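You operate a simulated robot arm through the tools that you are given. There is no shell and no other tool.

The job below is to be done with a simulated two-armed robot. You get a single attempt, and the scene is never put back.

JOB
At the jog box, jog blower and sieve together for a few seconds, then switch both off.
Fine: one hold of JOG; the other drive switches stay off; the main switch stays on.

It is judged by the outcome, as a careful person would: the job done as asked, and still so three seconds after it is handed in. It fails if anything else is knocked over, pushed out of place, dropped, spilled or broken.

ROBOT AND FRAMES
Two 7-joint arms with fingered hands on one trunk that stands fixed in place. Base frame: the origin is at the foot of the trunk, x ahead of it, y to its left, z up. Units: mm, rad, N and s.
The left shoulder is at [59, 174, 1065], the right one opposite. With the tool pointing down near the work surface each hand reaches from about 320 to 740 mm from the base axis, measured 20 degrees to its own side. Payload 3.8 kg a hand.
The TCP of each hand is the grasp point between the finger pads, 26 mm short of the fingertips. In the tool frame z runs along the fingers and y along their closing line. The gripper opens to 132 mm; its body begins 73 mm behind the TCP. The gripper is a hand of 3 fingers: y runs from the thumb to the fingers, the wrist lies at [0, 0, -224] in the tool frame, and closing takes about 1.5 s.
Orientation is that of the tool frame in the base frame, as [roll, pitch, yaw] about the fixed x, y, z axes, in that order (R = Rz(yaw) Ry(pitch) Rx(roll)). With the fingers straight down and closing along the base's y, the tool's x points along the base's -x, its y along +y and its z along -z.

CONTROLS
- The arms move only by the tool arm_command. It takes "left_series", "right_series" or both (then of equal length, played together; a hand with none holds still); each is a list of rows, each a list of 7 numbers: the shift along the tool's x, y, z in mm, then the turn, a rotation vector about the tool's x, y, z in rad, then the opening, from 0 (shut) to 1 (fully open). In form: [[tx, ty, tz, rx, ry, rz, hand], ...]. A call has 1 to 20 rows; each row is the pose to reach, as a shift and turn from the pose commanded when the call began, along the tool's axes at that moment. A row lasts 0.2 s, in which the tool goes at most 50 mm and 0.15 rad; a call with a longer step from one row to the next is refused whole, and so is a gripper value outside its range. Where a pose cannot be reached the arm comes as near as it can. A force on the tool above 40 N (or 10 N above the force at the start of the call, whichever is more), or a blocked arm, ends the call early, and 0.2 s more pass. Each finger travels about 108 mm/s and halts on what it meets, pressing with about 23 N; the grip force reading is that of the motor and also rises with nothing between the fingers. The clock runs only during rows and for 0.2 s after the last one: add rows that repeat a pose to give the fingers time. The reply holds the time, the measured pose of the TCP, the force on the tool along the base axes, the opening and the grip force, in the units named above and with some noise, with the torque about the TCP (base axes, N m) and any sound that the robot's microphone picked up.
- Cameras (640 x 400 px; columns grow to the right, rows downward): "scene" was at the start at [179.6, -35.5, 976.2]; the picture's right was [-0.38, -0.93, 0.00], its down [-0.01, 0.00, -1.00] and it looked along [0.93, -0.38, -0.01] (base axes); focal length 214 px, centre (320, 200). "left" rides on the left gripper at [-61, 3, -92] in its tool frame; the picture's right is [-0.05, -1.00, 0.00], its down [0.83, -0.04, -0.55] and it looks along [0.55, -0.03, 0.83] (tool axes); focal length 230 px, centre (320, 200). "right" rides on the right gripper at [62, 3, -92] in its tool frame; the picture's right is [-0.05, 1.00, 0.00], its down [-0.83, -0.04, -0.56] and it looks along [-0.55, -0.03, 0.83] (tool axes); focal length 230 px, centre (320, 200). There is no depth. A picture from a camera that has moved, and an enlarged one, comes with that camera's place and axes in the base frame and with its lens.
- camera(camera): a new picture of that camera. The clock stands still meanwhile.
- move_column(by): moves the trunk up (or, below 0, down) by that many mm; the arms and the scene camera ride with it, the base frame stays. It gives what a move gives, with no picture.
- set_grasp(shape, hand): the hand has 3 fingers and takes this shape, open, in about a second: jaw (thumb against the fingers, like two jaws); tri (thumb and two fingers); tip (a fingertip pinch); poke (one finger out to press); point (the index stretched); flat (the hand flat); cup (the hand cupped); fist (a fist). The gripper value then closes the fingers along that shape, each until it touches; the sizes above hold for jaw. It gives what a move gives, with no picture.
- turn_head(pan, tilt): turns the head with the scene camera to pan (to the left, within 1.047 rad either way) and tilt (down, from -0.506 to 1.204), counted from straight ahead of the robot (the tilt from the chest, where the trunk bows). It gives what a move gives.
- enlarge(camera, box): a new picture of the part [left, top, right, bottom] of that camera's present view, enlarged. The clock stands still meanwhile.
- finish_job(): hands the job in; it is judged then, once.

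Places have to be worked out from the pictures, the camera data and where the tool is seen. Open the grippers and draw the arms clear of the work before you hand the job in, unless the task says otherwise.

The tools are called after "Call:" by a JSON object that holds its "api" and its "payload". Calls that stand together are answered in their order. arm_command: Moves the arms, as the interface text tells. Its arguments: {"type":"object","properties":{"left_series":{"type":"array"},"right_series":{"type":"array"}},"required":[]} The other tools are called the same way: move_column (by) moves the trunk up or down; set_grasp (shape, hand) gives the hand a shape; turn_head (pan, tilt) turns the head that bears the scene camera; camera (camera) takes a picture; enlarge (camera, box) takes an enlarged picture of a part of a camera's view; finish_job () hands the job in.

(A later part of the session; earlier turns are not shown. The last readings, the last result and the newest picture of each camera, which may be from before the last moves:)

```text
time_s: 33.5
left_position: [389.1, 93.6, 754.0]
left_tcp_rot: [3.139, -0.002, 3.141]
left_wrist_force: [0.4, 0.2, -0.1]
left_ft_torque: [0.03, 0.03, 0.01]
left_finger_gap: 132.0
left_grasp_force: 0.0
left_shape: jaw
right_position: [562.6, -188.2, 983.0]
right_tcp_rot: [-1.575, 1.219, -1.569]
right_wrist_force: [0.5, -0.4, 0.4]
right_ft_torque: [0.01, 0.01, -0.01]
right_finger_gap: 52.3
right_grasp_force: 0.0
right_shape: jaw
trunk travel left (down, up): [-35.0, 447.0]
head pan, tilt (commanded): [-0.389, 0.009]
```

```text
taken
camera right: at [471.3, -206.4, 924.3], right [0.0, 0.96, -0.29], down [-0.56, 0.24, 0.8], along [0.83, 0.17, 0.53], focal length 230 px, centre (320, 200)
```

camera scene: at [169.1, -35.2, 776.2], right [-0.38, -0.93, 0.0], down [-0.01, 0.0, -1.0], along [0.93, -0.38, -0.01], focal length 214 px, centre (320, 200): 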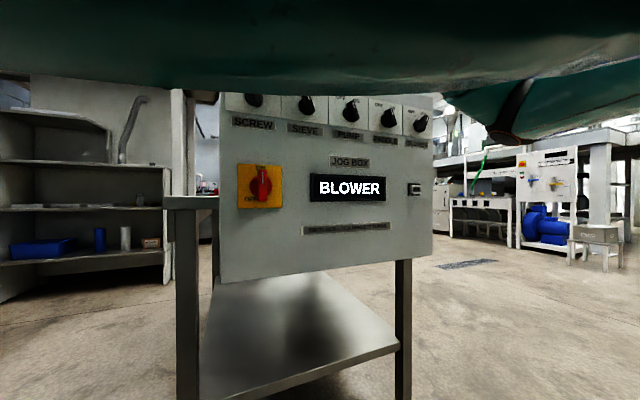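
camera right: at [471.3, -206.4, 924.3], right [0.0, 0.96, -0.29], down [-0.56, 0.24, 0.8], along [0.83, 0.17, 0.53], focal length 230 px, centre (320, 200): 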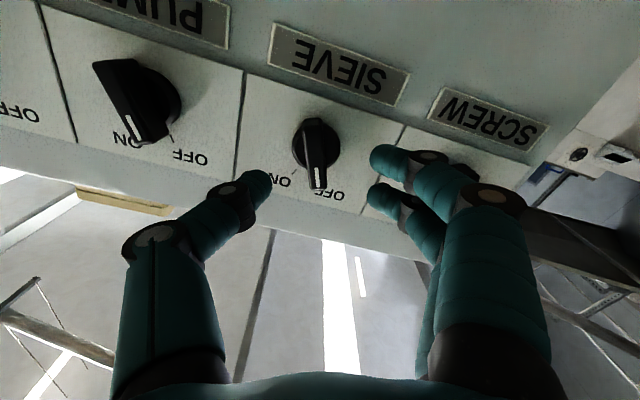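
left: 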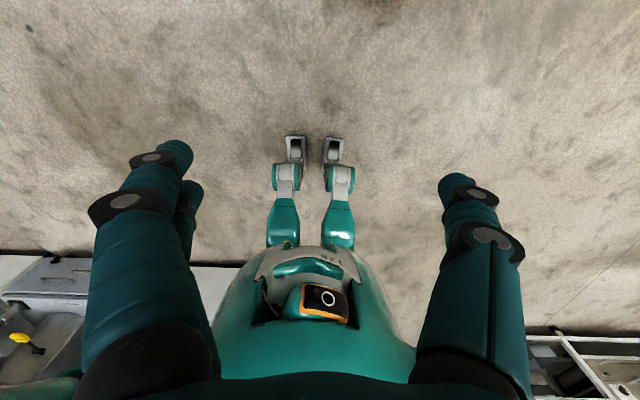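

The handle again sits centred between thumb and fingers. I advance 31 mm, close, and roll +0.68 to ON in one go.

Call:
{"api": "arm_command", "payload": {"right_series": [[-1, 0, 10, 0, 0, 0, 0.4], [-1, 0, 20, 0, 0, 0, 0.4], [-1, 0, 28, 0, 0, 0, 0.4], [-1, 0, 31, 0, 0, 0, 0.4], [-1, 0, 31, 0, 0, 0, 0.25], [-1, 0, 31, 0, 0, 0, 0.12], [-1, 0, 31, 0, 0, 0, 0.0], [-1, 0, 31, 0, 0, 0, 0.0], [-1, 0, 31, 0, 0, 0, 0.0]]}}

Call:
{"api": "arm_command", "payload": {"right_series": [[0, 0, 0, 0, 0, 0.1, 0.0], [0, 0, 0, 0, 0, 0.2, 0.0], [0, 0, 0, 0, 0, 0.3, 0.0], [0, 0, 0, 0, 0, 0.4, 0.0], [0, 0, 0, 0, 0, 0.5, 0.0], [0, 0, 0, 0, 0, 0.6, 0.0], [0, 0, 0, 0, 0, 0.68, 0.0], [0, 0, 0, 0, 0, 0.68, 0.0]]}}

Call:
{"api": "camera", "payload": {"camera": "right"}}

Call:
{"api": "camera", "payload": {"camera": "scene"}}

```text
time_s: 35.5
left_position: [388.9, 92.6, 754.3]
left_tcp_rot: [-3.141, -0.001, -3.141]
left_wrist_force: [-0.2, -0.3, -0.4]
left_ft_torque: [0.03, 0.02, 0.04]
left_finger_gap: 131.8
left_grasp_force: 0.1
left_shape: jaw
right_position: [594.2, -189.6, 984.4]
right_tcp_rot: [-1.572, 1.221, -1.568]
right_wrist_force: [2.3, 0.3, 1.2]
right_ft_torque: [-0.02, -0.02, 0.03]
right_finger_gap: 7.5
right_grasp_force: 23.0
right_shape: jaw
trunk travel left (down, up): [-35.0, 447.0]
head pan, tilt (commanded): [-0.389, 0.009]
```

```text
time_s: 37.3
left_position: [390.7, 93.4, 755.4]
left_tcp_rot: [-3.141, -0.003, 3.14]
left_wrist_force: [-0.1, -1.4, -1.0]
left_ft_torque: [-0.04, 0.0, -0.01]
left_finger_gap: 131.9
left_grasp_force: 0.1
left_shape: jaw
right_position: [594.4, -190.4, 985.0]
right_tcp_rot: [1.563, 1.238, 1.566]
right_wrist_force: [7.2, -3.4, 12.1]
right_ft_torque: [0.01, -0.2, -0.05]
right_finger_gap: 7.0
right_grasp_force: 23.4
right_shape: jaw
trunk travel left (down, up): [-35.0, 447.0]
head pan, tilt (commanded): [-0.389, 0.009]
```

```text
taken
camera right: at [502.1, -165.0, 927.8], right [0.0, 0.93, 0.37], down [-0.56, -0.31, 0.77], along [0.83, -0.21, 0.52], focal length 230 px, centre (320, 200)
```

right: 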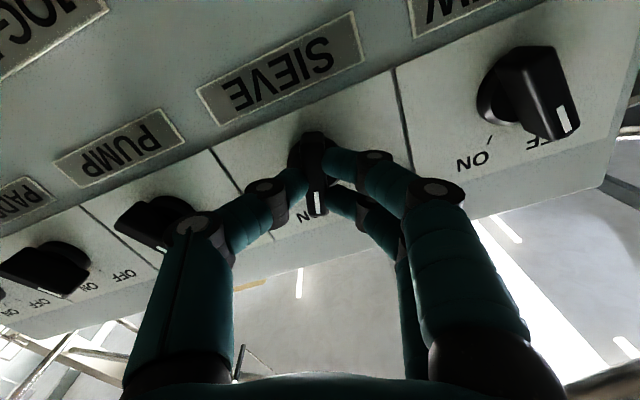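

```text
taken
camera scene: at [182.2, -35.5, 631.0], right [-0.38, -0.93, 0.0], down [-0.01, 0.0, -1.0], along [0.93, -0.38, -0.01], focal length 214 px, centre (320, 200)
```

scene: 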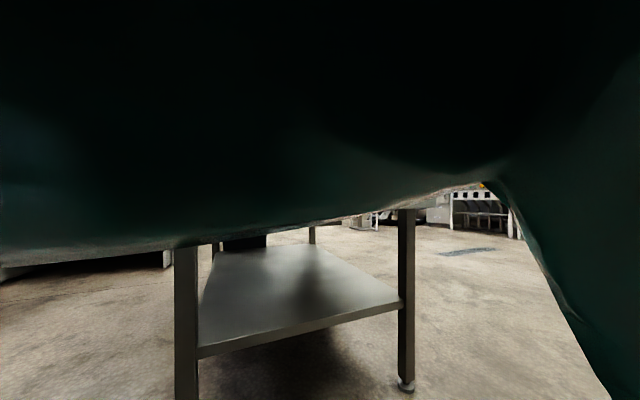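

The SIEVE handle turned with the hand and points to ON (the forearm blocks the head camera). I open and back straight out, then check.

Call:
{"api": "arm_command", "payload": {"right_series": [[0, 0, 0, 0, 0, 0, 0.2], [0, 0, 0, 0, 0, 0, 0.4], [0, 0, 0, 0, 0, 0, 0.4], [0, 0, -12, 0, 0, 0, 0.4], [0, 0, -24, 0, 0, 0, 0.4], [0, 0, -34, 0, 0, 0, 0.4], [0, 0, -34, 0, 0, 0, 0.4]]}}

Call:
{"api": "camera", "payload": {"camera": "right"}}

```text
time_s: 38.9
left_position: [388.8, 93.2, 754.4]
left_tcp_rot: [3.141, -0.001, -3.141]
left_wrist_force: [-0.5, 0.3, 0.2]
left_ft_torque: [-0.02, 0.01, 0.05]
left_finger_gap: 132.0
left_grasp_force: 0.1
left_shape: jaw
right_position: [560.5, -188.3, 985.1]
right_tcp_rot: [1.574, 1.241, 1.578]
right_wrist_force: [-0.2, 0.2, -0.9]
right_ft_torque: [-0.03, 0.02, -0.06]
right_finger_gap: 52.2
right_grasp_force: 0.0
right_shape: jaw
trunk travel left (down, up): [-35.0, 447.0]
head pan, tilt (commanded): [-0.389, 0.009]
```

```text
taken
camera right: at [467.9, -164.6, 927.4], right [0.0, 0.93, 0.37], down [-0.55, -0.31, 0.77], along [0.83, -0.2, 0.51], focal length 230 px, centre (320, 200)
```

right: 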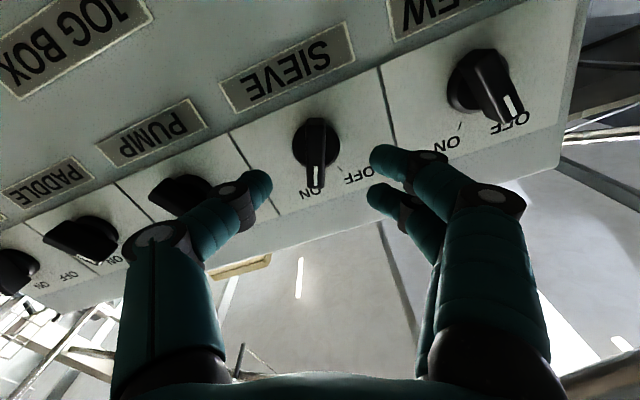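

SIEVE's handle now points to ON. I move the hand outward and then down toward JOG at (y≈-519, z≈804), keeping ~35 mm clear of the knobs.

Call:
{"api": "arm_command", "payload": {"right_series": [[-13, -39, -15, 0, 0, -0.04, 0.4], [-27, -78, -25, 0, 0, -0.08, 0.4], [-40, -117, -30, 0, 0, -0.12, 0.4], [-54, -156, -30, 0, 0, -0.16, 0.4], [-67, -195, -30, 0, 0, -0.2, 0.4], [-80, -235, -30, 0, 0, -0.24, 0.4], [-94, -274, -30, 0, 0, -0.28, 0.4], [-107, -313, -30, 0, 0, -0.33, 0.4], [-73, -325, -30, 0, 0, -0.33, 0.4], [-39, -336, -30, 0, 0, -0.33, 0.4], [-5, -348, -30, 0, 0, -0.33, 0.4], [30, -360, -30, 0, 0, -0.33, 0.4], [64, -371.5, -30, 0, 0, -0.33, 0.4], [64, -371.5, -30, 0, 0, -0.33, 0.4]]}}

Call:
{"api": "camera", "payload": {"camera": "right"}}

Call:
{"api": "camera", "payload": {"camera": "scene"}}

```text
time_s: 41.9
left_position: [389.3, 92.5, 754.2]
left_tcp_rot: [-3.142, -0.001, 3.141]
left_wrist_force: [0.5, -0.3, 0.8]
left_ft_torque: [0.0, 0.0, 0.0]
left_finger_gap: 131.9
left_grasp_force: 0.0
left_shape: jaw
right_position: [530.8, -518.1, 803.2]
right_tcp_rot: [0.971, 1.569, 0.975]
right_wrist_force: [-0.7, -0.6, 0.1]
right_ft_torque: [-0.03, -0.01, 0.03]
right_finger_gap: 52.4
right_grasp_force: 0.0
right_shape: jaw
trunk travel left (down, up): [-35.0, 447.0]
head pan, tilt (commanded): [-0.389, 0.009]
```

```text
taken
camera right: at [439.8, -514.4, 742.3], right [0.0, 1.0, 0.05], down [-0.55, -0.04, 0.83], along [0.83, -0.03, 0.55], focal length 230 px, centre (320, 200)
```

right: 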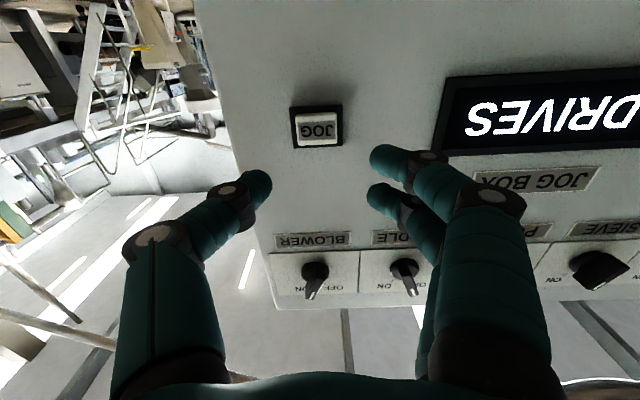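

```text
taken
camera scene: at [182.2, -35.5, 630.9], right [-0.38, -0.93, 0.0], down [-0.01, 0.0, -1.0], along [0.93, -0.38, -0.01], focal length 214 px, centre (320, 200)
```

scene: 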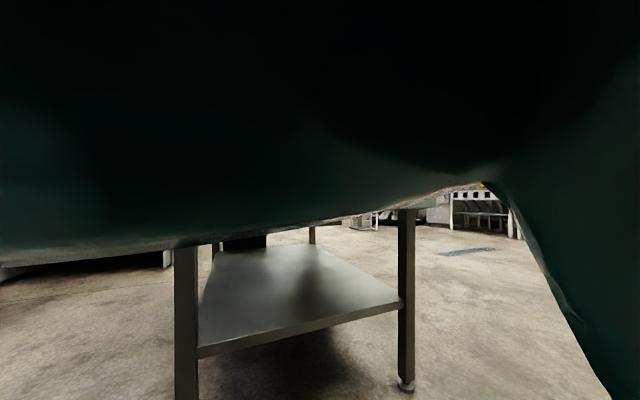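

The hand is before JOG and the display now ends in "DRIVES". I enlarge the hand view to read the display and locate the JOG cap precisely.

Call:
{"api": "enlarge", "payload": {"camera": "right", "box": [270, 80, 370, 180]}}

Call:
{"api": "enlarge", "payload": {"camera": "right", "box": [400, 60, 640, 300]}}

Call:
{"api": "enlarge", "payload": {"camera": "right", "box": [240, 220, 440, 320]}}

```text
4.00 times, centred on (320, 130) of right
camera zoom: at [439.8, -514.4, 742.3], right [0.0, 1.0, 0.05], down [-0.55, -0.04, 0.83], along [0.83, -0.03, 0.55], focal length 920 px, centre (320, 480)
```

zoom: 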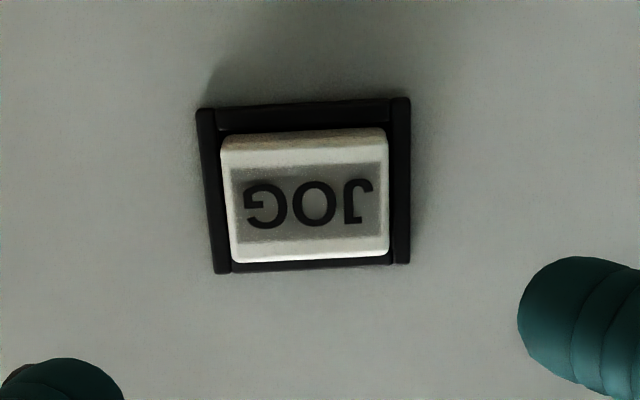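

```text
1.67 times, centred on (520, 180) of right
camera zoom: at [439.8, -514.4, 742.3], right [0.0, 1.0, 0.05], down [-0.55, -0.04, 0.83], along [0.83, -0.03, 0.55], focal length 384 px, centre (-13, 233)
```

zoom: 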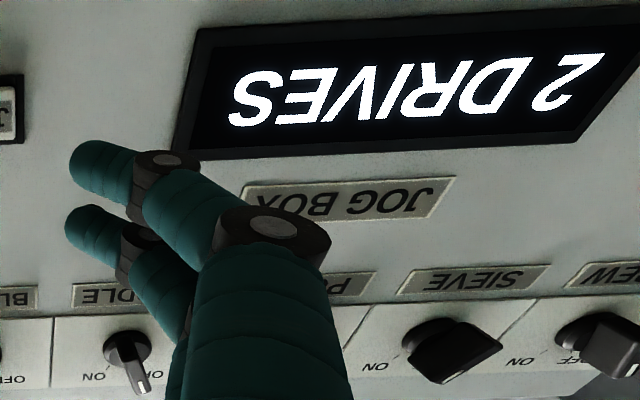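

```text
3.20 times, centred on (340, 270) of right
camera zoom: at [439.8, -514.4, 742.3], right [0.0, 1.0, 0.05], down [-0.55, -0.04, 0.83], along [0.83, -0.03, 0.55], focal length 736 px, centre (256, -24)
```

zoom: 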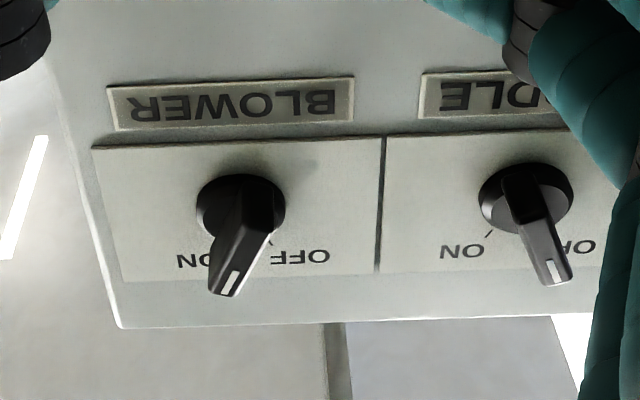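

The display reads "2 DRIVES" — both are selected, and PADDLE etc. remain OFF. JOG's cap centre works out at about (628,-520,800). I shape the right hand to poke, some 70 mm clear of the panel.

Call:
{"api": "set_grasp", "payload": {"hand": "right", "shape": "poke"}}

Call:
{"api": "camera", "payload": {"camera": "right"}}

```text
time_s: 42.8
left_position: [388.6, 91.8, 755.9]
left_tcp_rot: [3.141, -0.002, 3.141]
left_wrist_force: [0.5, -0.1, 1.0]
left_ft_torque: [0.0, -0.01, 0.02]
left_finger_gap: 131.8
left_grasp_force: 0.0
left_shape: jaw
right_position: [531.7, -517.9, 803.5]
right_tcp_rot: [-0.313, 1.57, -0.309]
right_wrist_force: [0.6, -0.8, 0.6]
right_ft_torque: [0.01, 0.0, -0.01]
right_finger_gap: 0.0
right_grasp_force: 0.0
right_shape: poke
trunk travel left (down, up): [-35.0, 447.0]
head pan, tilt (commanded): [-0.389, 0.009]
```

```text
taken
camera right: at [439.8, -514.5, 742.7], right [0.0, 1.0, 0.05], down [-0.55, -0.05, 0.83], along [0.83, -0.03, 0.55], focal length 230 px, centre (320, 200)
```

right: 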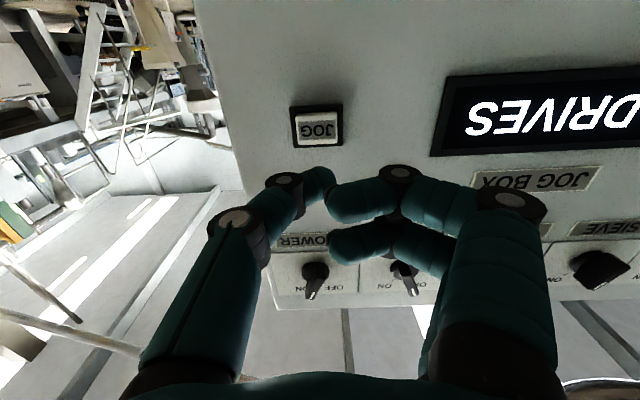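

The thumb now sticks out at about tool (0, 2, 23) with the two fingers curled back. I move 40 mm closer with a small centring shift (y −4, z −3) and check that the hand shape holds.

Call:
{"api": "arm_command", "payload": {"right_series": [[1, -2, 10, 0, 0, 0, 1.0], [2, -4, 20, 0, 0, 0, 1.0], [3, -4, 30, 0, 0, 0, 1.0], [3, -4, 40, 0, 0, 0, 1.0], [3, -4, 40, 0, 0, 0, 1.0]]}}

Call:
{"api": "camera", "payload": {"camera": "right"}}

```text
time_s: 44.0
left_position: [388.9, 92.9, 755.1]
left_tcp_rot: [-3.141, -0.003, 3.142]
left_wrist_force: [-0.2, 0.6, 0.4]
left_ft_torque: [0.01, 0.03, 0.03]
left_finger_gap: 132.0
left_grasp_force: 0.1
left_shape: jaw
right_position: [571.1, -521.6, 800.8]
right_tcp_rot: [-0.495, 1.57, -0.491]
right_wrist_force: [0.1, -0.1, -0.6]
right_ft_torque: [0.04, -0.01, -0.01]
right_finger_gap: 0.1
right_grasp_force: 0.1
right_shape: poke
trunk travel left (down, up): [-35.0, 447.0]
head pan, tilt (commanded): [-0.389, 0.009]
```

```text
taken
camera right: at [479.1, -518.6, 738.8], right [0.0, 1.0, 0.05], down [-0.55, -0.05, 0.83], along [0.83, -0.03, 0.55], focal length 230 px, centre (320, 200)
```

right: 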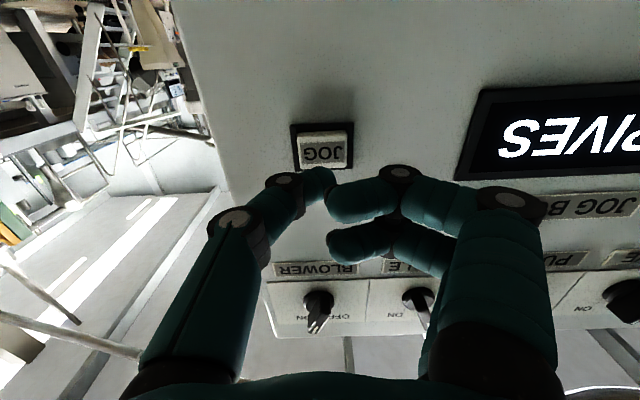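

The shape holds and force is nil. I enlarge to check the thumb's aim at the cap.

Call:
{"api": "enlarge", "payload": {"camera": "right", "box": [260, 110, 400, 210]}}

```text
4.00 times, centred on (330, 160) of right
camera zoom: at [479.1, -518.6, 738.8], right [0.0, 1.0, 0.05], down [-0.55, -0.05, 0.83], along [0.83, -0.03, 0.55], focal length 920 px, centre (280, 360)
```

zoom: 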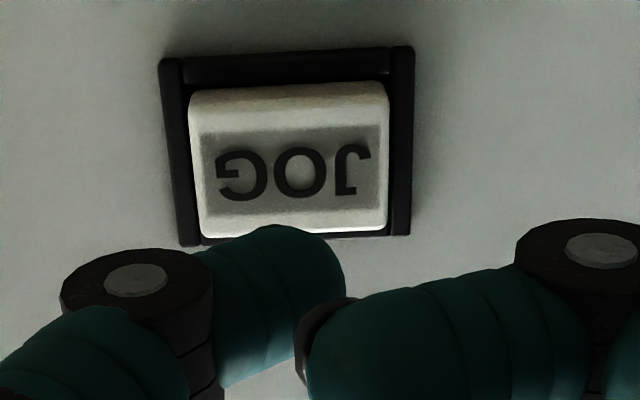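

The thumb tip (≈x 597) is aimed at the cap (y≈-519.5, z≈799). I advance 22 mm to just short of contact.

Call:
{"api": "arm_command", "payload": {"right_series": [[0.5, -0.5, 8, 0, 0, 0, 1.0], [1, -1, 16, 0, 0, 0, 1.0], [1, -1, 22, 0, 0, 0, 1.0]]}}

Call:
{"api": "enlarge", "payload": {"camera": "right", "box": [220, 80, 460, 230]}}

```text
time_s: 44.8
left_position: [388.4, 93.8, 755.2]
left_tcp_rot: [3.14, 0.0, 3.141]
left_wrist_force: [0.7, 0.5, 0.6]
left_ft_torque: [-0.02, -0.02, -0.02]
left_finger_gap: 131.8
left_grasp_force: 0.1
left_shape: jaw
right_position: [593.5, -523.3, 800.7]
right_tcp_rot: [3.13, 1.57, 3.133]
right_wrist_force: [-0.3, -0.1, -0.8]
right_ft_torque: [0.02, 0.01, 0.0]
right_finger_gap: 0.0
right_grasp_force: 0.1
right_shape: poke
trunk travel left (down, up): [-35.0, 447.0]
head pan, tilt (commanded): [-0.389, 0.009]
```

```text
2.67 times, centred on (340, 155) of right
camera zoom: at [501.0, -519.5, 738.2], right [0.0, 1.0, 0.05], down [-0.55, -0.04, 0.83], along [0.83, -0.03, 0.55], focal length 614 px, centre (267, 320)
```

zoom: 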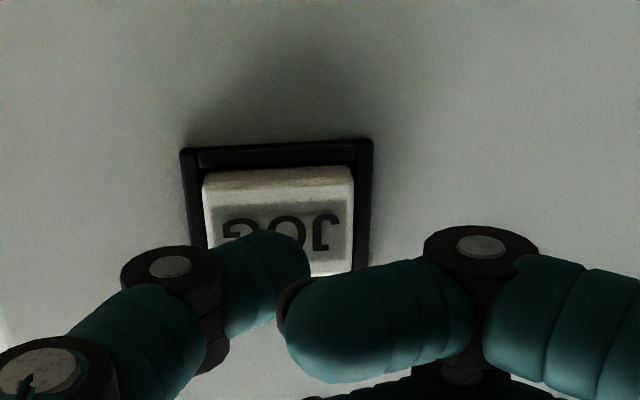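

No contact yet; the tip overlaps the cap in view. I advance in small steps watching for contact force.

Call:
{"api": "arm_command", "payload": {"right_series": [[0, 0, 2, 0, 0, 0, 1.0], [0, 0, 4, 0, 0, 0, 1.0]]}}

```text
time_s: 45.4
left_position: [389.0, 93.5, 754.2]
left_tcp_rot: [3.141, -0.002, -3.141]
left_wrist_force: [0.4, -0.3, -0.6]
left_ft_torque: [-0.01, -0.02, 0.0]
left_finger_gap: 132.1
left_grasp_force: 0.0
left_shape: jaw
right_position: [596.8, -523.1, 800.1]
right_tcp_rot: [-2.414, 1.57, -2.41]
right_wrist_force: [1.1, 0.3, 0.2]
right_ft_torque: [0.0, 0.01, 0.02]
right_finger_gap: 0.0
right_grasp_force: 0.1
right_shape: poke
trunk travel left (down, up): [-35.0, 447.0]
head pan, tilt (commanded): [-0.389, 0.009]
```

Still no clear contact (x force 1 N). Another 4 mm.

Call:
{"api": "arm_command", "payload": {"right_series": [[0, 0, 2, 0, 0, 0, 1.0], [0, 0, 4, 0, 0, 0, 1.0]]}}

Call:
{"api": "enlarge", "payload": {"camera": "right", "box": [220, 80, 460, 230]}}

```text
time_s: 46.0
left_position: [389.4, 91.9, 754.8]
left_tcp_rot: [-3.141, -0.002, -3.139]
left_wrist_force: [-0.2, 0.0, 0.3]
left_ft_torque: [0.0, 0.0, -0.01]
left_finger_gap: 131.9
left_grasp_force: 0.0
left_shape: jaw
right_position: [601.4, -524.3, 800.3]
right_tcp_rot: [-2.803, 1.569, -2.798]
right_wrist_force: [1.0, -0.5, -1.0]
right_ft_torque: [-0.01, 0.01, 0.03]
right_finger_gap: 0.0
right_grasp_force: 0.1
right_shape: poke
trunk travel left (down, up): [-35.0, 447.0]
head pan, tilt (commanded): [-0.389, 0.009]
```

```text
2.67 times, centred on (340, 155) of right
camera zoom: at [508.8, -520.0, 737.7], right [0.0, 1.0, 0.05], down [-0.55, -0.04, 0.83], along [0.83, -0.03, 0.55], focal length 614 px, centre (267, 320)
```

zoom: 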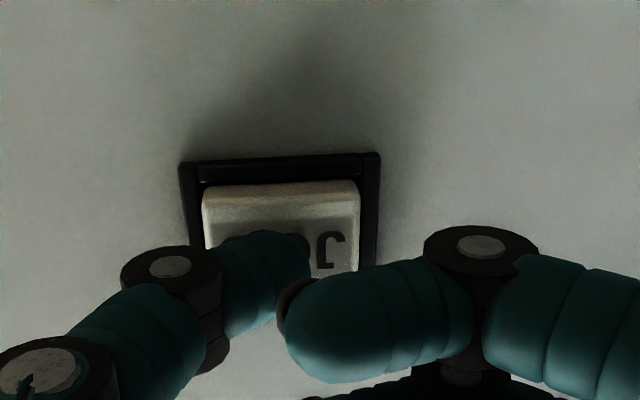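

The thumb's shadow nearly touches its tip, so contact is a few mm off. Another 4 mm in small steps.

Call:
{"api": "arm_command", "payload": {"right_series": [[0, 0.5, 2, 0, 0, 0, 1.0], [0, 1, 4, 0, 0, 0, 1.0]]}}

Call:
{"api": "camera", "payload": {"camera": "right"}}

```text
time_s: 46.6
left_position: [389.0, 92.6, 754.7]
left_tcp_rot: [3.14, 0.001, 3.141]
left_wrist_force: [-0.2, 0.4, 0.1]
left_ft_torque: [-0.01, 0.01, 0.01]
left_finger_gap: 131.6
left_grasp_force: 0.0
left_shape: jaw
right_position: [604.0, -523.0, 800.7]
right_tcp_rot: [1.951, 1.57, 1.951]
right_wrist_force: [-4.1, -0.5, -1.2]
right_ft_torque: [-0.03, 0.01, -0.01]
right_finger_gap: 0.0
right_grasp_force: 0.0
right_shape: poke
trunk travel left (down, up): [-35.0, 447.0]
head pan, tilt (commanded): [-0.389, 0.009]
heard: click
```

```text
taken
camera right: at [512.5, -519.8, 738.0], right [0.0, 1.0, 0.05], down [-0.55, -0.04, 0.83], along [0.83, -0.03, 0.55], focal length 230 px, centre (320, 200)
```

right: 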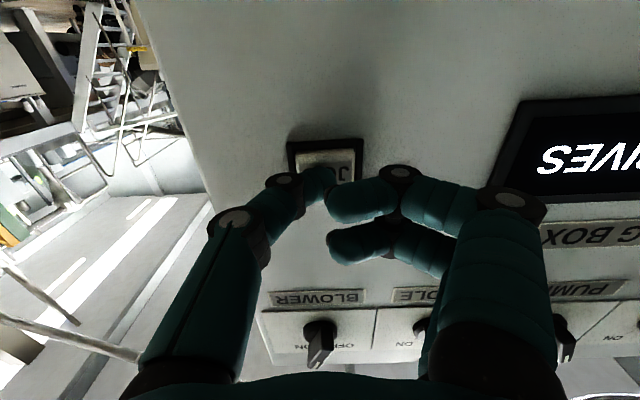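

Contact: −4 N and a click was heard. I press 2 mm deeper to be safe and hold for a moment, then look.

Call:
{"api": "arm_command", "payload": {"right_series": [[0, 0, 1, 0, 0, 0, 1.0], [0, 0, 2, 0, 0, 0, 1.0], [0, 0, 2, 0, 0, 0, 1.0]]}}

Call:
{"api": "camera", "payload": {"camera": "right"}}

```text
time_s: 47.4
left_position: [388.6, 91.7, 755.2]
left_tcp_rot: [3.14, 0.0, -3.142]
left_wrist_force: [0.5, -0.4, -0.1]
left_ft_torque: [-0.01, 0.0, -0.01]
left_finger_gap: 132.1
left_grasp_force: 0.0
left_shape: jaw
right_position: [605.1, -523.6, 799.6]
right_tcp_rot: [-1.28, 1.571, -1.278]
right_wrist_force: [-7.1, -2.4, -0.6]
right_ft_torque: [-0.04, 0.03, -0.05]
right_finger_gap: 0.0
right_grasp_force: 0.2
right_shape: poke
trunk travel left (down, up): [-35.0, 447.0]
head pan, tilt (commanded): [-0.389, 0.009]
```

```text
taken
camera right: at [514.6, -519.6, 738.2], right [0.0, 1.0, 0.05], down [-0.55, -0.05, 0.83], along [0.83, -0.03, 0.55], focal length 230 px, centre (320, 200)
```

right: 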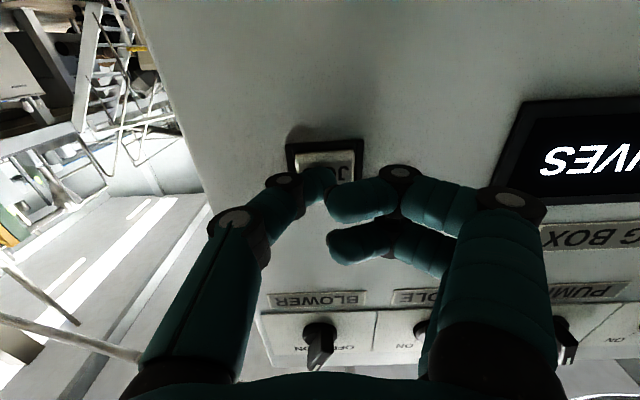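

Force rose to −7 N with the cap pressed. I enlarge to see the button's depth and the display's edge.

Call:
{"api": "enlarge", "payload": {"camera": "right", "box": [260, 110, 400, 210]}}

Call:
{"api": "enlarge", "payload": {"camera": "right", "box": [480, 80, 640, 260]}}

Call:
{"api": "camera", "payload": {"camera": "scene"}}

Call:
{"api": "camera", "payload": {"camera": "left"}}

```text
4.00 times, centred on (330, 160) of right
camera zoom: at [514.6, -519.6, 738.2], right [0.0, 1.0, 0.05], down [-0.55, -0.05, 0.83], along [0.83, -0.03, 0.55], focal length 920 px, centre (280, 360)
```

zoom: 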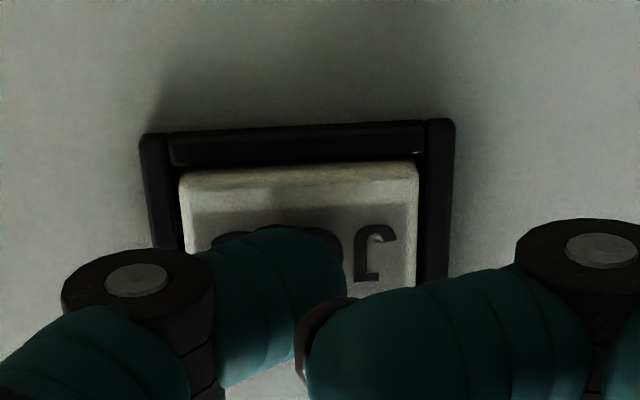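

```text
2.22 times, centred on (560, 170) of right
camera zoom: at [514.6, -519.6, 738.2], right [0.0, 1.0, 0.05], down [-0.55, -0.05, 0.83], along [0.83, -0.03, 0.55], focal length 511 px, centre (-213, 267)
```

zoom: 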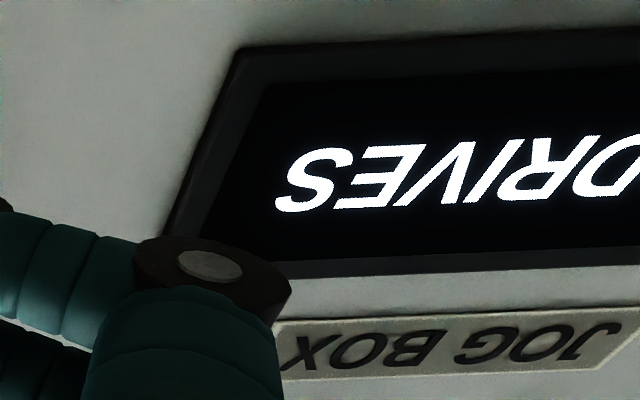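

```text
taken
camera scene: at [181.9, -35.6, 631.0], right [-0.38, -0.93, 0.0], down [-0.01, 0.0, -1.0], along [0.93, -0.38, -0.01], focal length 214 px, centre (320, 200)
```

scene: 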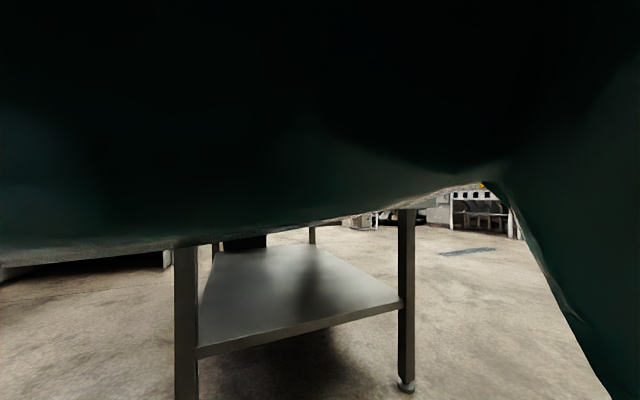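

```text
taken
camera left: at [450.3, 95.8, 847.7], right [0.05, -1.0, 0.0], down [-0.83, -0.04, 0.56], along [-0.55, -0.03, -0.83], focal length 230 px, centre (320, 200)
```

left: 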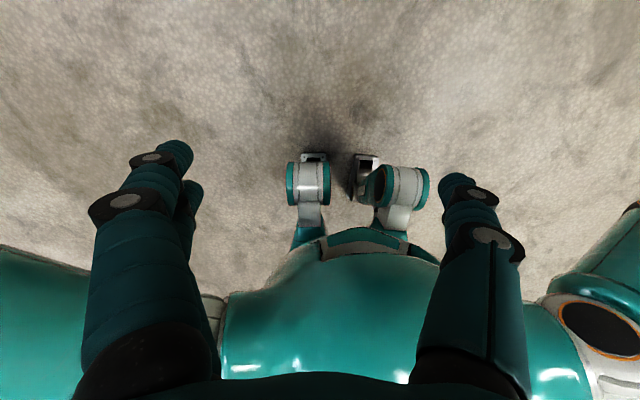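

The cap is down some way, but the display still reads "2 DRIVES". Keeping the same press, I push 2 mm deeper and hold, listening.

Call:
{"api": "arm_command", "payload": {"right_series": [[0, 0, 1, 0, 0, 0, 1.0], [0, 0, 2, 0, 0, 0, 1.0]]}}

Call:
{"api": "camera", "payload": {"camera": "right"}}

```text
time_s: 48.0
left_position: [388.0, 92.6, 755.0]
left_tcp_rot: [-3.14, 0.0, -3.141]
left_wrist_force: [0.2, 0.2, -0.2]
left_ft_torque: [0.03, 0.03, 0.02]
left_finger_gap: 131.7
left_grasp_force: 0.1
left_shape: jaw
right_position: [608.2, -523.5, 800.3]
right_tcp_rot: [-1.588, 1.57, -1.586]
right_wrist_force: [-20.2, -3.8, -5.1]
right_ft_torque: [-0.04, 0.15, -0.07]
right_finger_gap: 0.0
right_grasp_force: 0.1
right_shape: poke
trunk travel left (down, up): [-35.0, 447.0]
head pan, tilt (commanded): [-0.389, 0.009]
```

```text
taken
camera right: at [515.7, -519.9, 738.3], right [0.0, 1.0, 0.05], down [-0.56, -0.04, 0.83], along [0.83, -0.03, 0.55], focal length 230 px, centre (320, 200)
```

right: 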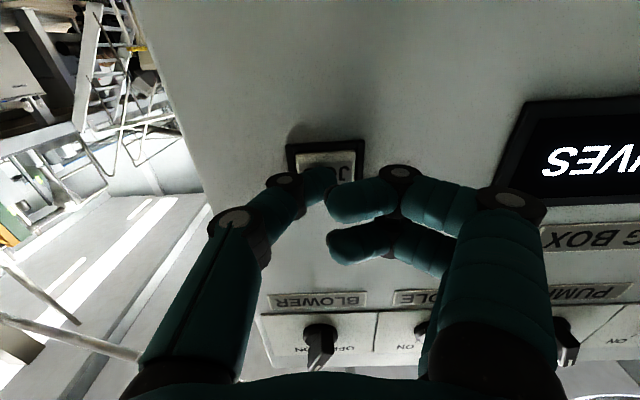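

The cap is now bottomed (−20 N). I simply hold this press a further 1.4 s and check for any sound or display change.

Call:
{"api": "arm_command", "payload": {"right_series": [[0, 0, 0, 0, 0, 0, 1.0], [0, 0, 0, 0, 0, 0, 1.0], [0, 0, 0, 0, 0, 0, 1.0], [0, 0, 0, 0, 0, 0, 1.0], [0, 0, 0, 0, 0, 0, 1.0], [0, 0, 0, 0, 0, 0, 1.0]]}}

Call:
{"api": "camera", "payload": {"camera": "right"}}

```text
time_s: 49.4
left_position: [387.1, 91.9, 755.3]
left_tcp_rot: [3.141, 0.001, -3.142]
left_wrist_force: [-0.2, 0.1, 0.7]
left_ft_torque: [-0.02, 0.03, 0.0]
left_finger_gap: 131.8
left_grasp_force: 0.0
left_shape: jaw
right_position: [607.1, -522.5, 801.2]
right_tcp_rot: [0.269, 1.568, 0.269]
right_wrist_force: [-20.9, -4.6, -2.3]
right_ft_torque: [-0.03, 0.11, -0.05]
right_finger_gap: 0.0
right_grasp_force: 0.0
right_shape: poke
trunk travel left (down, up): [-35.0, 447.0]
head pan, tilt (commanded): [-0.389, 0.009]
```

```text
taken
camera right: at [515.8, -519.3, 738.7], right [0.0, 1.0, 0.05], down [-0.56, -0.05, 0.83], along [0.83, -0.03, 0.56], focal length 230 px, centre (320, 200)
```

right: 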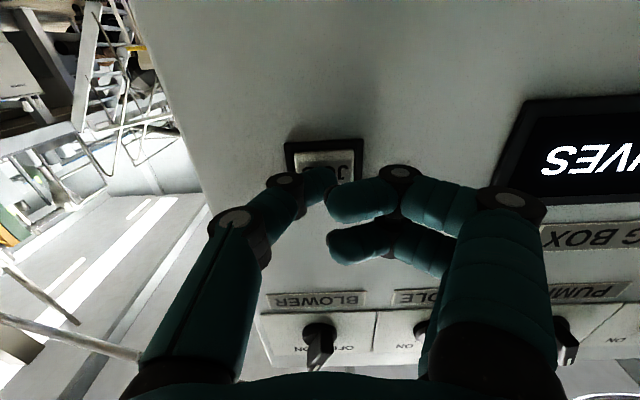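

The press is steady at −21 N and the display holds "2 DRIVES". I hold 1.4 s more (about 4.5 s in all), then release straight back in the same call.

Call:
{"api": "arm_command", "payload": {"right_series": [[0, 0, 0, 0, 0, 0, 1.0], [0, 0, 0, 0, 0, 0, 1.0], [0, 0, 0, 0, 0, 0, 1.0], [0, 0, 0, 0, 0, 0, 1.0], [0, 0, 0, 0, 0, 0, 1.0], [0, 0, 0, 0, 0, 0, 1.0], [0, 0, 0, 0, 0, 0, 1.0], [0, 0, -10, 0, 0, 0, 1.0], [0, 0, -25, 0, 0, 0, 1.0], [0, 0, -45, 0, 0, 0, 1.0], [0, 0, -65, 0, 0, 0, 1.0], [0, 0, -75, 0, 0, 0, 1.0]]}}

Call:
{"api": "camera", "payload": {"camera": "right"}}

```text
time_s: 52.0
left_position: [389.2, 93.3, 755.4]
left_tcp_rot: [3.141, -0.002, -3.142]
left_wrist_force: [1.1, -0.2, -0.9]
left_ft_torque: [0.02, 0.02, -0.02]
left_finger_gap: 132.1
left_grasp_force: 0.1
left_shape: jaw
right_position: [534.3, -523.2, 799.4]
right_tcp_rot: [2.925, 1.57, 2.928]
right_wrist_force: [-0.3, -0.6, 0.7]
right_ft_torque: [-0.01, -0.01, 0.01]
right_finger_gap: 0.0
right_grasp_force: 0.0
right_shape: poke
trunk travel left (down, up): [-35.0, 447.0]
head pan, tilt (commanded): [-0.389, 0.009]
```

```text
taken
camera right: at [442.1, -520.0, 738.9], right [0.0, 1.0, 0.05], down [-0.55, -0.05, 0.83], along [0.83, -0.03, 0.55], focal length 230 px, centre (320, 200)
```

right: 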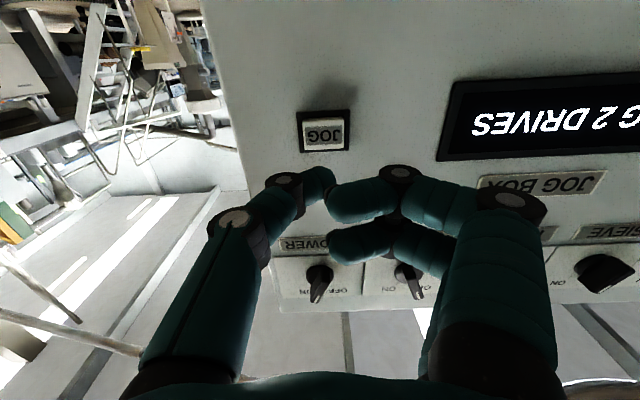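

The button is released; the display now reads "…G 2 DRIVES". I enlarge to read it and the button.

Call:
{"api": "enlarge", "payload": {"camera": "right", "box": [420, 50, 640, 190]}}

Call:
{"api": "enlarge", "payload": {"camera": "right", "box": [270, 90, 380, 170]}}

```text
2.86 times, centred on (530, 120) of right
camera zoom: at [442.1, -520.0, 738.9], right [0.0, 1.0, 0.05], down [-0.55, -0.05, 0.83], along [0.83, -0.03, 0.55], focal length 657 px, centre (-280, 429)
```

zoom: 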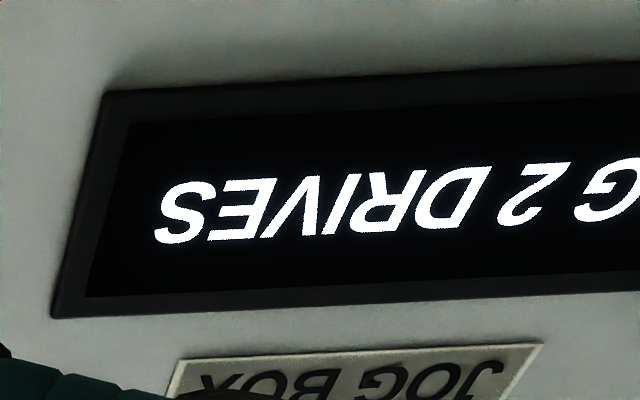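

```text
5.00 times, centred on (325, 130) of right
camera zoom: at [442.1, -520.0, 738.9], right [0.0, 1.0, 0.05], down [-0.55, -0.05, 0.83], along [0.83, -0.03, 0.55], focal length 1150 px, centre (295, 550)
```

zoom: 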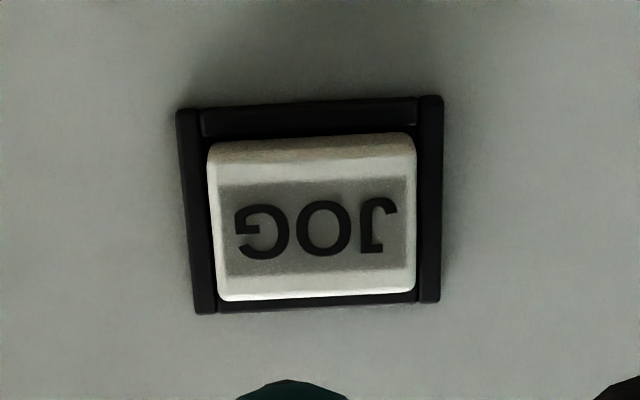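

The button is up again, and the display says "…G 2 DRIVES", so it may be coasting. I shift the hand 130 mm left to see the whole display and let about 2 s pass.

Call:
{"api": "arm_command", "payload": {"right_series": [[0, 33, -3, 0, 0, 0, 1.0], [0, 66, -6, 0, 0, 0, 1.0], [0, 100, -6, 0, 0, 0, 1.0], [0, 130, -6, 0, 0, 0, 1.0], [0, 130, -6, 0, 0, 0, 1.0], [0, 130, -6, 0, 0, 0, 1.0], [0, 130, -6, 0, 0, 0, 1.0], [0, 130, -6, 0, 0, 0, 1.0]]}}

Call:
{"api": "camera", "payload": {"camera": "right"}}

```text
time_s: 53.8
left_position: [388.9, 93.3, 754.1]
left_tcp_rot: [-3.142, -0.002, 3.14]
left_wrist_force: [-0.4, -0.5, 0.5]
left_ft_torque: [-0.03, 0.01, 0.01]
left_finger_gap: 132.0
left_grasp_force: 0.0
left_shape: jaw
right_position: [524.9, -425.0, 801.0]
right_tcp_rot: [-0.101, 1.569, -0.096]
right_wrist_force: [0.1, 0.5, -0.1]
right_ft_torque: [0.01, 0.05, -0.02]
right_finger_gap: 0.0
right_grasp_force: 0.0
right_shape: poke
right hand out of reach, approached as far as the arm can: row 4, 5, 6, 7, 8
trunk travel left (down, up): [-35.0, 447.0]
head pan, tilt (commanded): [-0.389, 0.009]
```

```text
taken
camera right: at [433.5, -420.2, 739.7], right [0.0, 1.0, 0.05], down [-0.55, -0.04, 0.83], along [0.83, -0.03, 0.55], focal length 230 px, centre (320, 200)
```

right: 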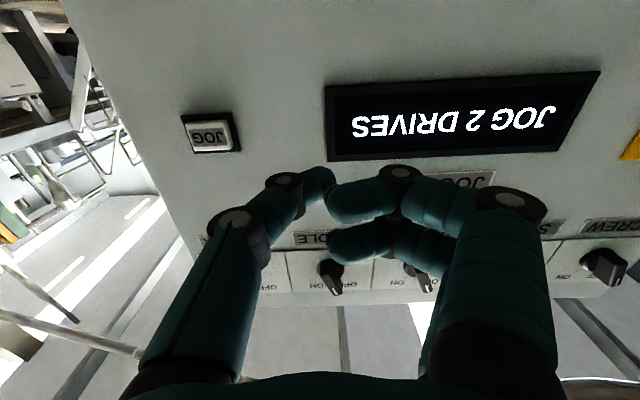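

The display reads "JOG 2 DRIVES" in the small type that was also on while pressing; so the jog did register, and it may still be running down. I change the hand back to jaw, which lets another second pass, and look again.

Call:
{"api": "set_grasp", "payload": {"hand": "right", "shape": "jaw"}}

Call:
{"api": "camera", "payload": {"camera": "right"}}

```text
time_s: 54.7
left_position: [390.2, 93.2, 756.2]
left_tcp_rot: [3.139, -0.001, 3.141]
left_wrist_force: [0.0, 0.1, 0.1]
left_ft_torque: [-0.01, -0.02, -0.01]
left_finger_gap: 132.0
left_grasp_force: 0.1
left_shape: jaw
right_position: [524.8, -424.5, 801.8]
right_tcp_rot: [-0.148, 1.57, -0.145]
right_wrist_force: [0.2, 0.2, 0.0]
right_ft_torque: [-0.02, -0.01, 0.02]
right_finger_gap: 131.9
right_grasp_force: 0.0
right_shape: jaw
trunk travel left (down, up): [-35.0, 447.0]
head pan, tilt (commanded): [-0.389, 0.009]
```

```text
taken
camera right: at [433.5, -420.2, 739.6], right [0.0, 1.0, 0.05], down [-0.55, -0.04, 0.83], along [0.83, -0.03, 0.55], focal length 230 px, centre (320, 200)
```

right: 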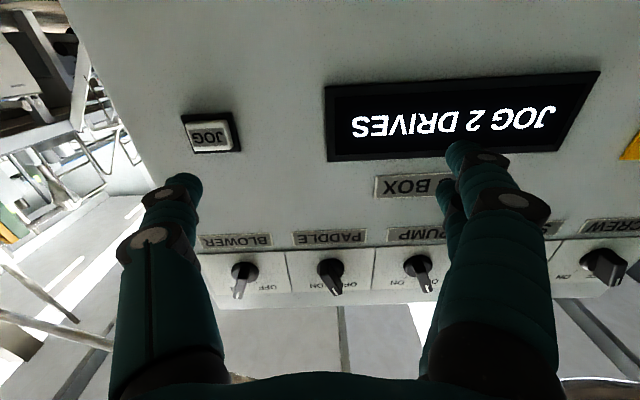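

Still "JOG 2 DRIVES" at 3.8 s after release; the cap itself is clearly up. I open up distance and let 3 s more pass, partly closing the fingers for the next grip.

Call:
{"api": "arm_command", "payload": {"right_series": [[0, -20, 0, 0, 0, 0, 0.8], [0, -40, 0, 0, 0, 0, 0.6], [0, -40, 0, 0, 0, 0, 0.4], [0, -40, 0, 0, 0, 0, 0.4], [0, -40, 0, 0, 0, 0, 0.4], [0, -40, 0, 0, 0, 0, 0.4], [0, -40, 0, 0, 0, 0, 0.4], [0, -40, 0, 0, 0, 0, 0.4], [0, -40, 0, 0, 0, 0, 0.4], [0, -40, 0, 0, 0, 0, 0.4], [0, -40, 0, 0, 0, 0, 0.4], [0, -40, 0, 0, 0, 0, 0.4], [0, -40, 0, 0, 0, 0, 0.4], [0, -40, 0, 0, 0, 0, 0.4], [0, -40, 0, 0, 0, 0, 0.4]]}}

Call:
{"api": "camera", "payload": {"camera": "right"}}

```text
time_s: 57.9
left_position: [389.2, 93.4, 754.4]
left_tcp_rot: [-3.14, -0.001, -3.141]
left_wrist_force: [-0.1, 0.6, -0.4]
left_ft_torque: [-0.02, -0.01, -0.01]
left_finger_gap: 132.0
left_grasp_force: 0.2
left_shape: jaw
right_position: [525.2, -463.1, 801.9]
right_tcp_rot: [-0.12, 1.57, -0.117]
right_wrist_force: [0.9, 0.8, 0.4]
right_ft_torque: [-0.01, -0.01, 0.02]
right_finger_gap: 53.5
right_grasp_force: 0.1
right_shape: jaw
trunk travel left (down, up): [-35.0, 447.0]
head pan, tilt (commanded): [-0.389, 0.009]
```

```text
taken
camera right: at [433.7, -460.3, 740.0], right [0.0, 1.0, 0.05], down [-0.55, -0.04, 0.83], along [0.83, -0.03, 0.55], focal length 230 px, centre (320, 200)
```

right: 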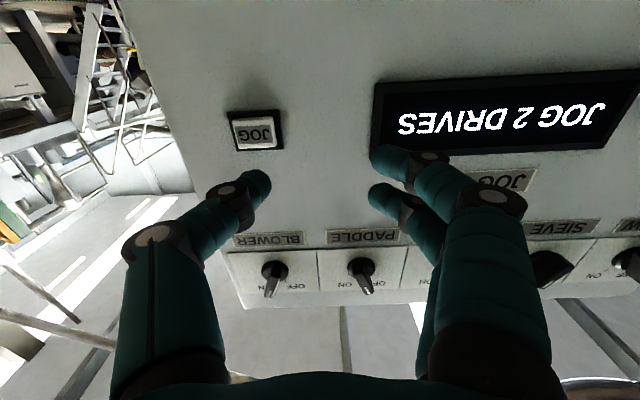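

The display still shows "JOG 2 DRIVES", though the cap compares as fully out. In case the drives are running down (switches lock while turning), I wait 4 s more before touching a switch.

Call:
{"api": "arm_command", "payload": {"right_series": [[0, 0, 0, 0, 0, 0, 0.4], [0, 0, 0, 0, 0, 0, 0.4], [0, 0, 0, 0, 0, 0, 0.4], [0, 0, 0, 0, 0, 0, 0.4], [0, 0, 0, 0, 0, 0, 0.4], [0, 0, 0, 0, 0, 0, 0.4], [0, 0, 0, 0, 0, 0, 0.4], [0, 0, 0, 0, 0, 0, 0.4], [0, 0, 0, 0, 0, 0, 0.4], [0, 0, 0, 0, 0, 0, 0.4], [0, 0, 0, 0, 0, 0, 0.4], [0, 0, 0, 0, 0, 0, 0.4], [0, 0, 0, 0, 0, 0, 0.4], [0, 0, 0, 0, 0, 0, 0.4], [0, 0, 0, 0, 0, 0, 0.4], [0, 0, 0, 0, 0, 0, 0.4], [0, 0, 0, 0, 0, 0, 0.4], [0, 0, 0, 0, 0, 0, 0.4], [0, 0, 0, 0, 0, 0, 0.4], [0, 0, 0, 0, 0, 0, 0.4]]}}

Call:
{"api": "camera", "payload": {"camera": "right"}}

Call:
{"api": "enlarge", "payload": {"camera": "right", "box": [210, 90, 310, 170]}}

```text
time_s: 62.1
left_position: [389.3, 93.7, 755.4]
left_tcp_rot: [-3.141, -0.003, 3.141]
left_wrist_force: [0.5, 0.1, -0.2]
left_ft_torque: [-0.01, -0.03, -0.03]
left_finger_gap: 132.0
left_grasp_force: 0.1
left_shape: jaw
right_position: [525.4, -463.7, 802.2]
right_tcp_rot: [2.981, 1.568, 2.986]
right_wrist_force: [0.3, -0.4, -0.2]
right_ft_torque: [0.02, 0.01, -0.01]
right_finger_gap: 53.1
right_grasp_force: 0.0
right_shape: jaw
trunk travel left (down, up): [-35.0, 447.0]
head pan, tilt (commanded): [-0.389, 0.009]
```

```text
taken
camera right: at [433.7, -460.3, 740.0], right [0.0, 1.0, 0.05], down [-0.55, -0.04, 0.83], along [0.83, -0.03, 0.55], focal length 230 px, centre (320, 200)
```

right: 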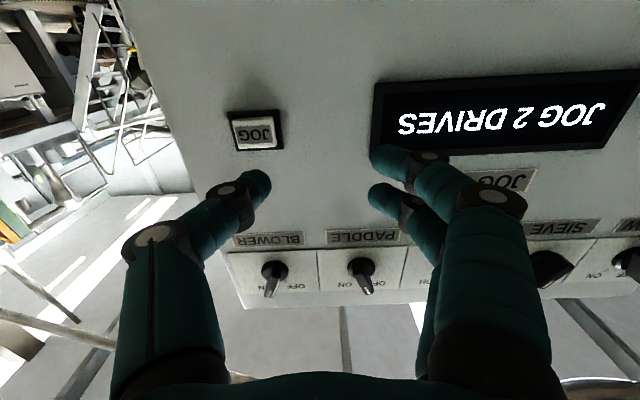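

```text
5.00 times, centred on (260, 130) of right
camera zoom: at [433.7, -460.3, 740.0], right [0.0, 1.0, 0.05], down [-0.55, -0.04, 0.83], along [0.83, -0.03, 0.55], focal length 1150 px, centre (620, 550)
```

zoom: 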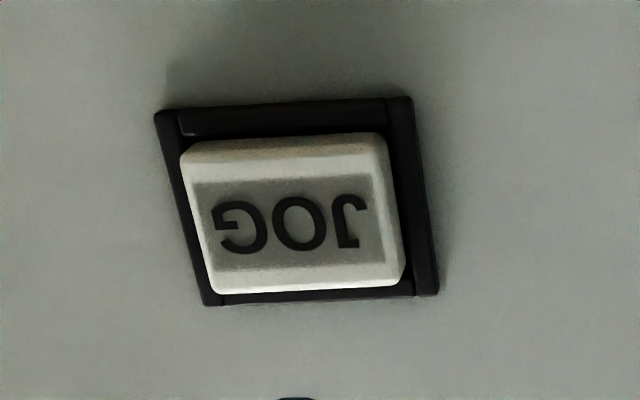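

The display has not changed for 11 s with the button plainly out, so it seems to keep showing the last jog. I go up to the BLOWER knob with the hand rolled +0.33 to its ON tilt, and will try its turn gently.

Call:
{"api": "arm_command", "payload": {"right_series": [[-25, -15, 0, 0, 0, 0, 0.4], [-55, -30, 0, 0, 0, 0.05, 0.4], [-85, -45, 3, 0, 0, 0.12, 0.4], [-115, -60, 6, 0, 0, 0.19, 0.4], [-145, -68, 10, 0, 0, 0.26, 0.4], [-170, -68, 15, 0, 0, 0.33, 0.4], [-183.5, -68, 20, 0, 0, 0.33, 0.4], [-183.5, -68, 20, 0, 0, 0.33, 0.4]]}}

Call:
{"api": "camera", "payload": {"camera": "right"}}

```text
time_s: 63.9
left_position: [388.9, 92.5, 754.8]
left_tcp_rot: [3.141, -0.002, 3.141]
left_wrist_force: [-0.4, 0.5, -0.3]
left_ft_torque: [0.04, -0.01, 0.04]
left_finger_gap: 132.4
left_grasp_force: 0.0
left_shape: jaw
right_position: [547.3, -530.8, 984.8]
right_tcp_rot: [1.576, 1.239, 1.574]
right_wrist_force: [-0.6, 0.3, 0.4]
right_ft_torque: [0.03, -0.01, 0.01]
right_finger_gap: 53.3
right_grasp_force: 0.2
right_shape: jaw
trunk travel left (down, up): [-35.0, 447.0]
head pan, tilt (commanded): [-0.389, 0.009]
```

```text
taken
camera right: at [455.0, -507.4, 927.8], right [0.0, 0.93, 0.37], down [-0.55, -0.31, 0.77], along [0.83, -0.2, 0.51], focal length 230 px, centre (320, 200)
```

right: 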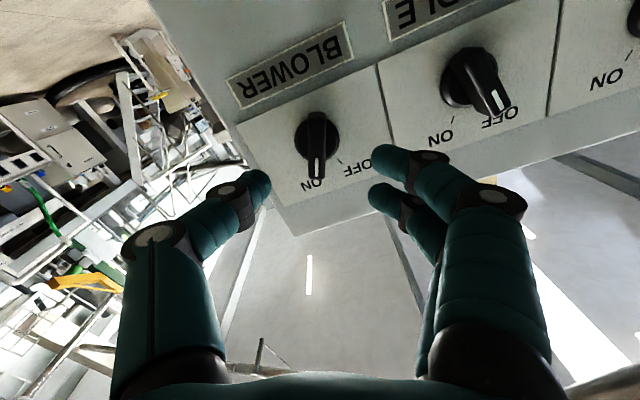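

Well aligned with the ON-tilted handle. I first test in free air that the roll back to OFF is reachable here.

Call:
{"api": "arm_command", "payload": {"right_series": [[0, 0, 0, 0, 0, -0.14, 0.4], [0, 0, 0, 0, 0, -0.28, 0.4], [0, 0, 0, 0, 0, -0.42, 0.4], [0, 0, 0, 0, 0, -0.56, 0.4], [0, 0, 0, 0, 0, -0.7, 0.4], [0, 0, 0, 0, 0, -0.7, 0.4], [0, 0, 0, 0, 0, -0.56, 0.4], [0, 0, 0, 0, 0, -0.42, 0.4], [0, 0, 0, 0, 0, -0.28, 0.4], [0, 0, 0, 0, 0, -0.14, 0.4], [0, 0, 0, 0, 0, 0, 0.4], [0, 0, 0, 0, 0, 0, 0.4]]}}

```text
time_s: 66.5
left_position: [389.4, 93.0, 754.2]
left_tcp_rot: [-3.14, -0.003, -3.141]
left_wrist_force: [-0.3, 0.8, 0.3]
left_ft_torque: [-0.02, 0.02, 0.0]
left_finger_gap: 131.8
left_grasp_force: 0.1
left_shape: jaw
right_position: [546.3, -531.9, 984.9]
right_tcp_rot: [1.573, 1.24, 1.576]
right_wrist_force: [1.0, 0.3, 0.2]
right_ft_torque: [0.02, 0.02, -0.01]
right_finger_gap: 53.4
right_grasp_force: 0.2
right_shape: jaw
trunk travel left (down, up): [-35.0, 447.0]
head pan, tilt (commanded): [-0.389, 0.009]
```

The whole roll is reachable. I advance 48 mm and close on the BLOWER handle.

Call:
{"api": "arm_command", "payload": {"right_series": [[0, 0, 14, 0, 0, 0, 0.4], [0, 0, 28, 0, 0, 0, 0.4], [0, 0, 40, 0, 0, 0, 0.4], [0, 0, 48, 0, 0, 0, 0.4], [0, 0, 48, 0, 0, 0, 0.25], [0, 0, 48, 0, 0, 0, 0.12], [0, 0, 48, 0, 0, 0, 0.0], [0, 0, 48, 0, 0, 0, 0.0], [0, 0, 48, 0, 0, 0, 0.0]]}}

Call:
{"api": "camera", "payload": {"camera": "right"}}

```text
time_s: 68.5
left_position: [388.7, 92.9, 756.3]
left_tcp_rot: [-3.141, -0.002, -3.141]
left_wrist_force: [-0.4, -0.2, 0.5]
left_ft_torque: [0.0, -0.01, -0.02]
left_finger_gap: 132.0
left_grasp_force: 0.0
left_shape: jaw
right_position: [595.2, -530.5, 983.9]
right_tcp_rot: [1.573, 1.241, 1.576]
right_wrist_force: [3.9, -0.2, 2.2]
right_ft_torque: [-0.03, -0.03, 0.02]
right_finger_gap: 7.8
right_grasp_force: 23.0
right_shape: jaw
trunk travel left (down, up): [-35.0, 447.0]
head pan, tilt (commanded): [-0.389, 0.009]
```

```text
taken
camera right: at [502.8, -507.2, 927.3], right [0.0, 0.93, 0.37], down [-0.55, -0.31, 0.77], along [0.83, -0.2, 0.51], focal length 230 px, centre (320, 200)
```

right: 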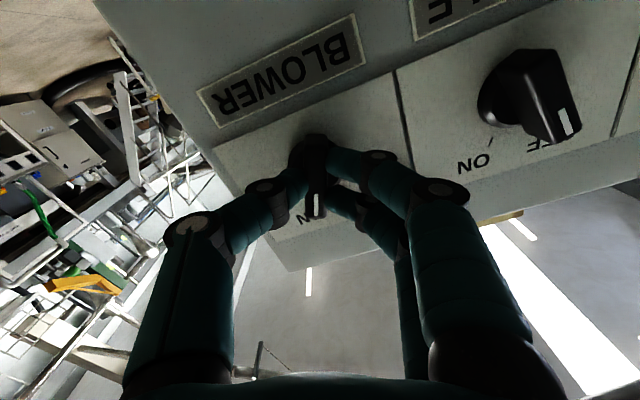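

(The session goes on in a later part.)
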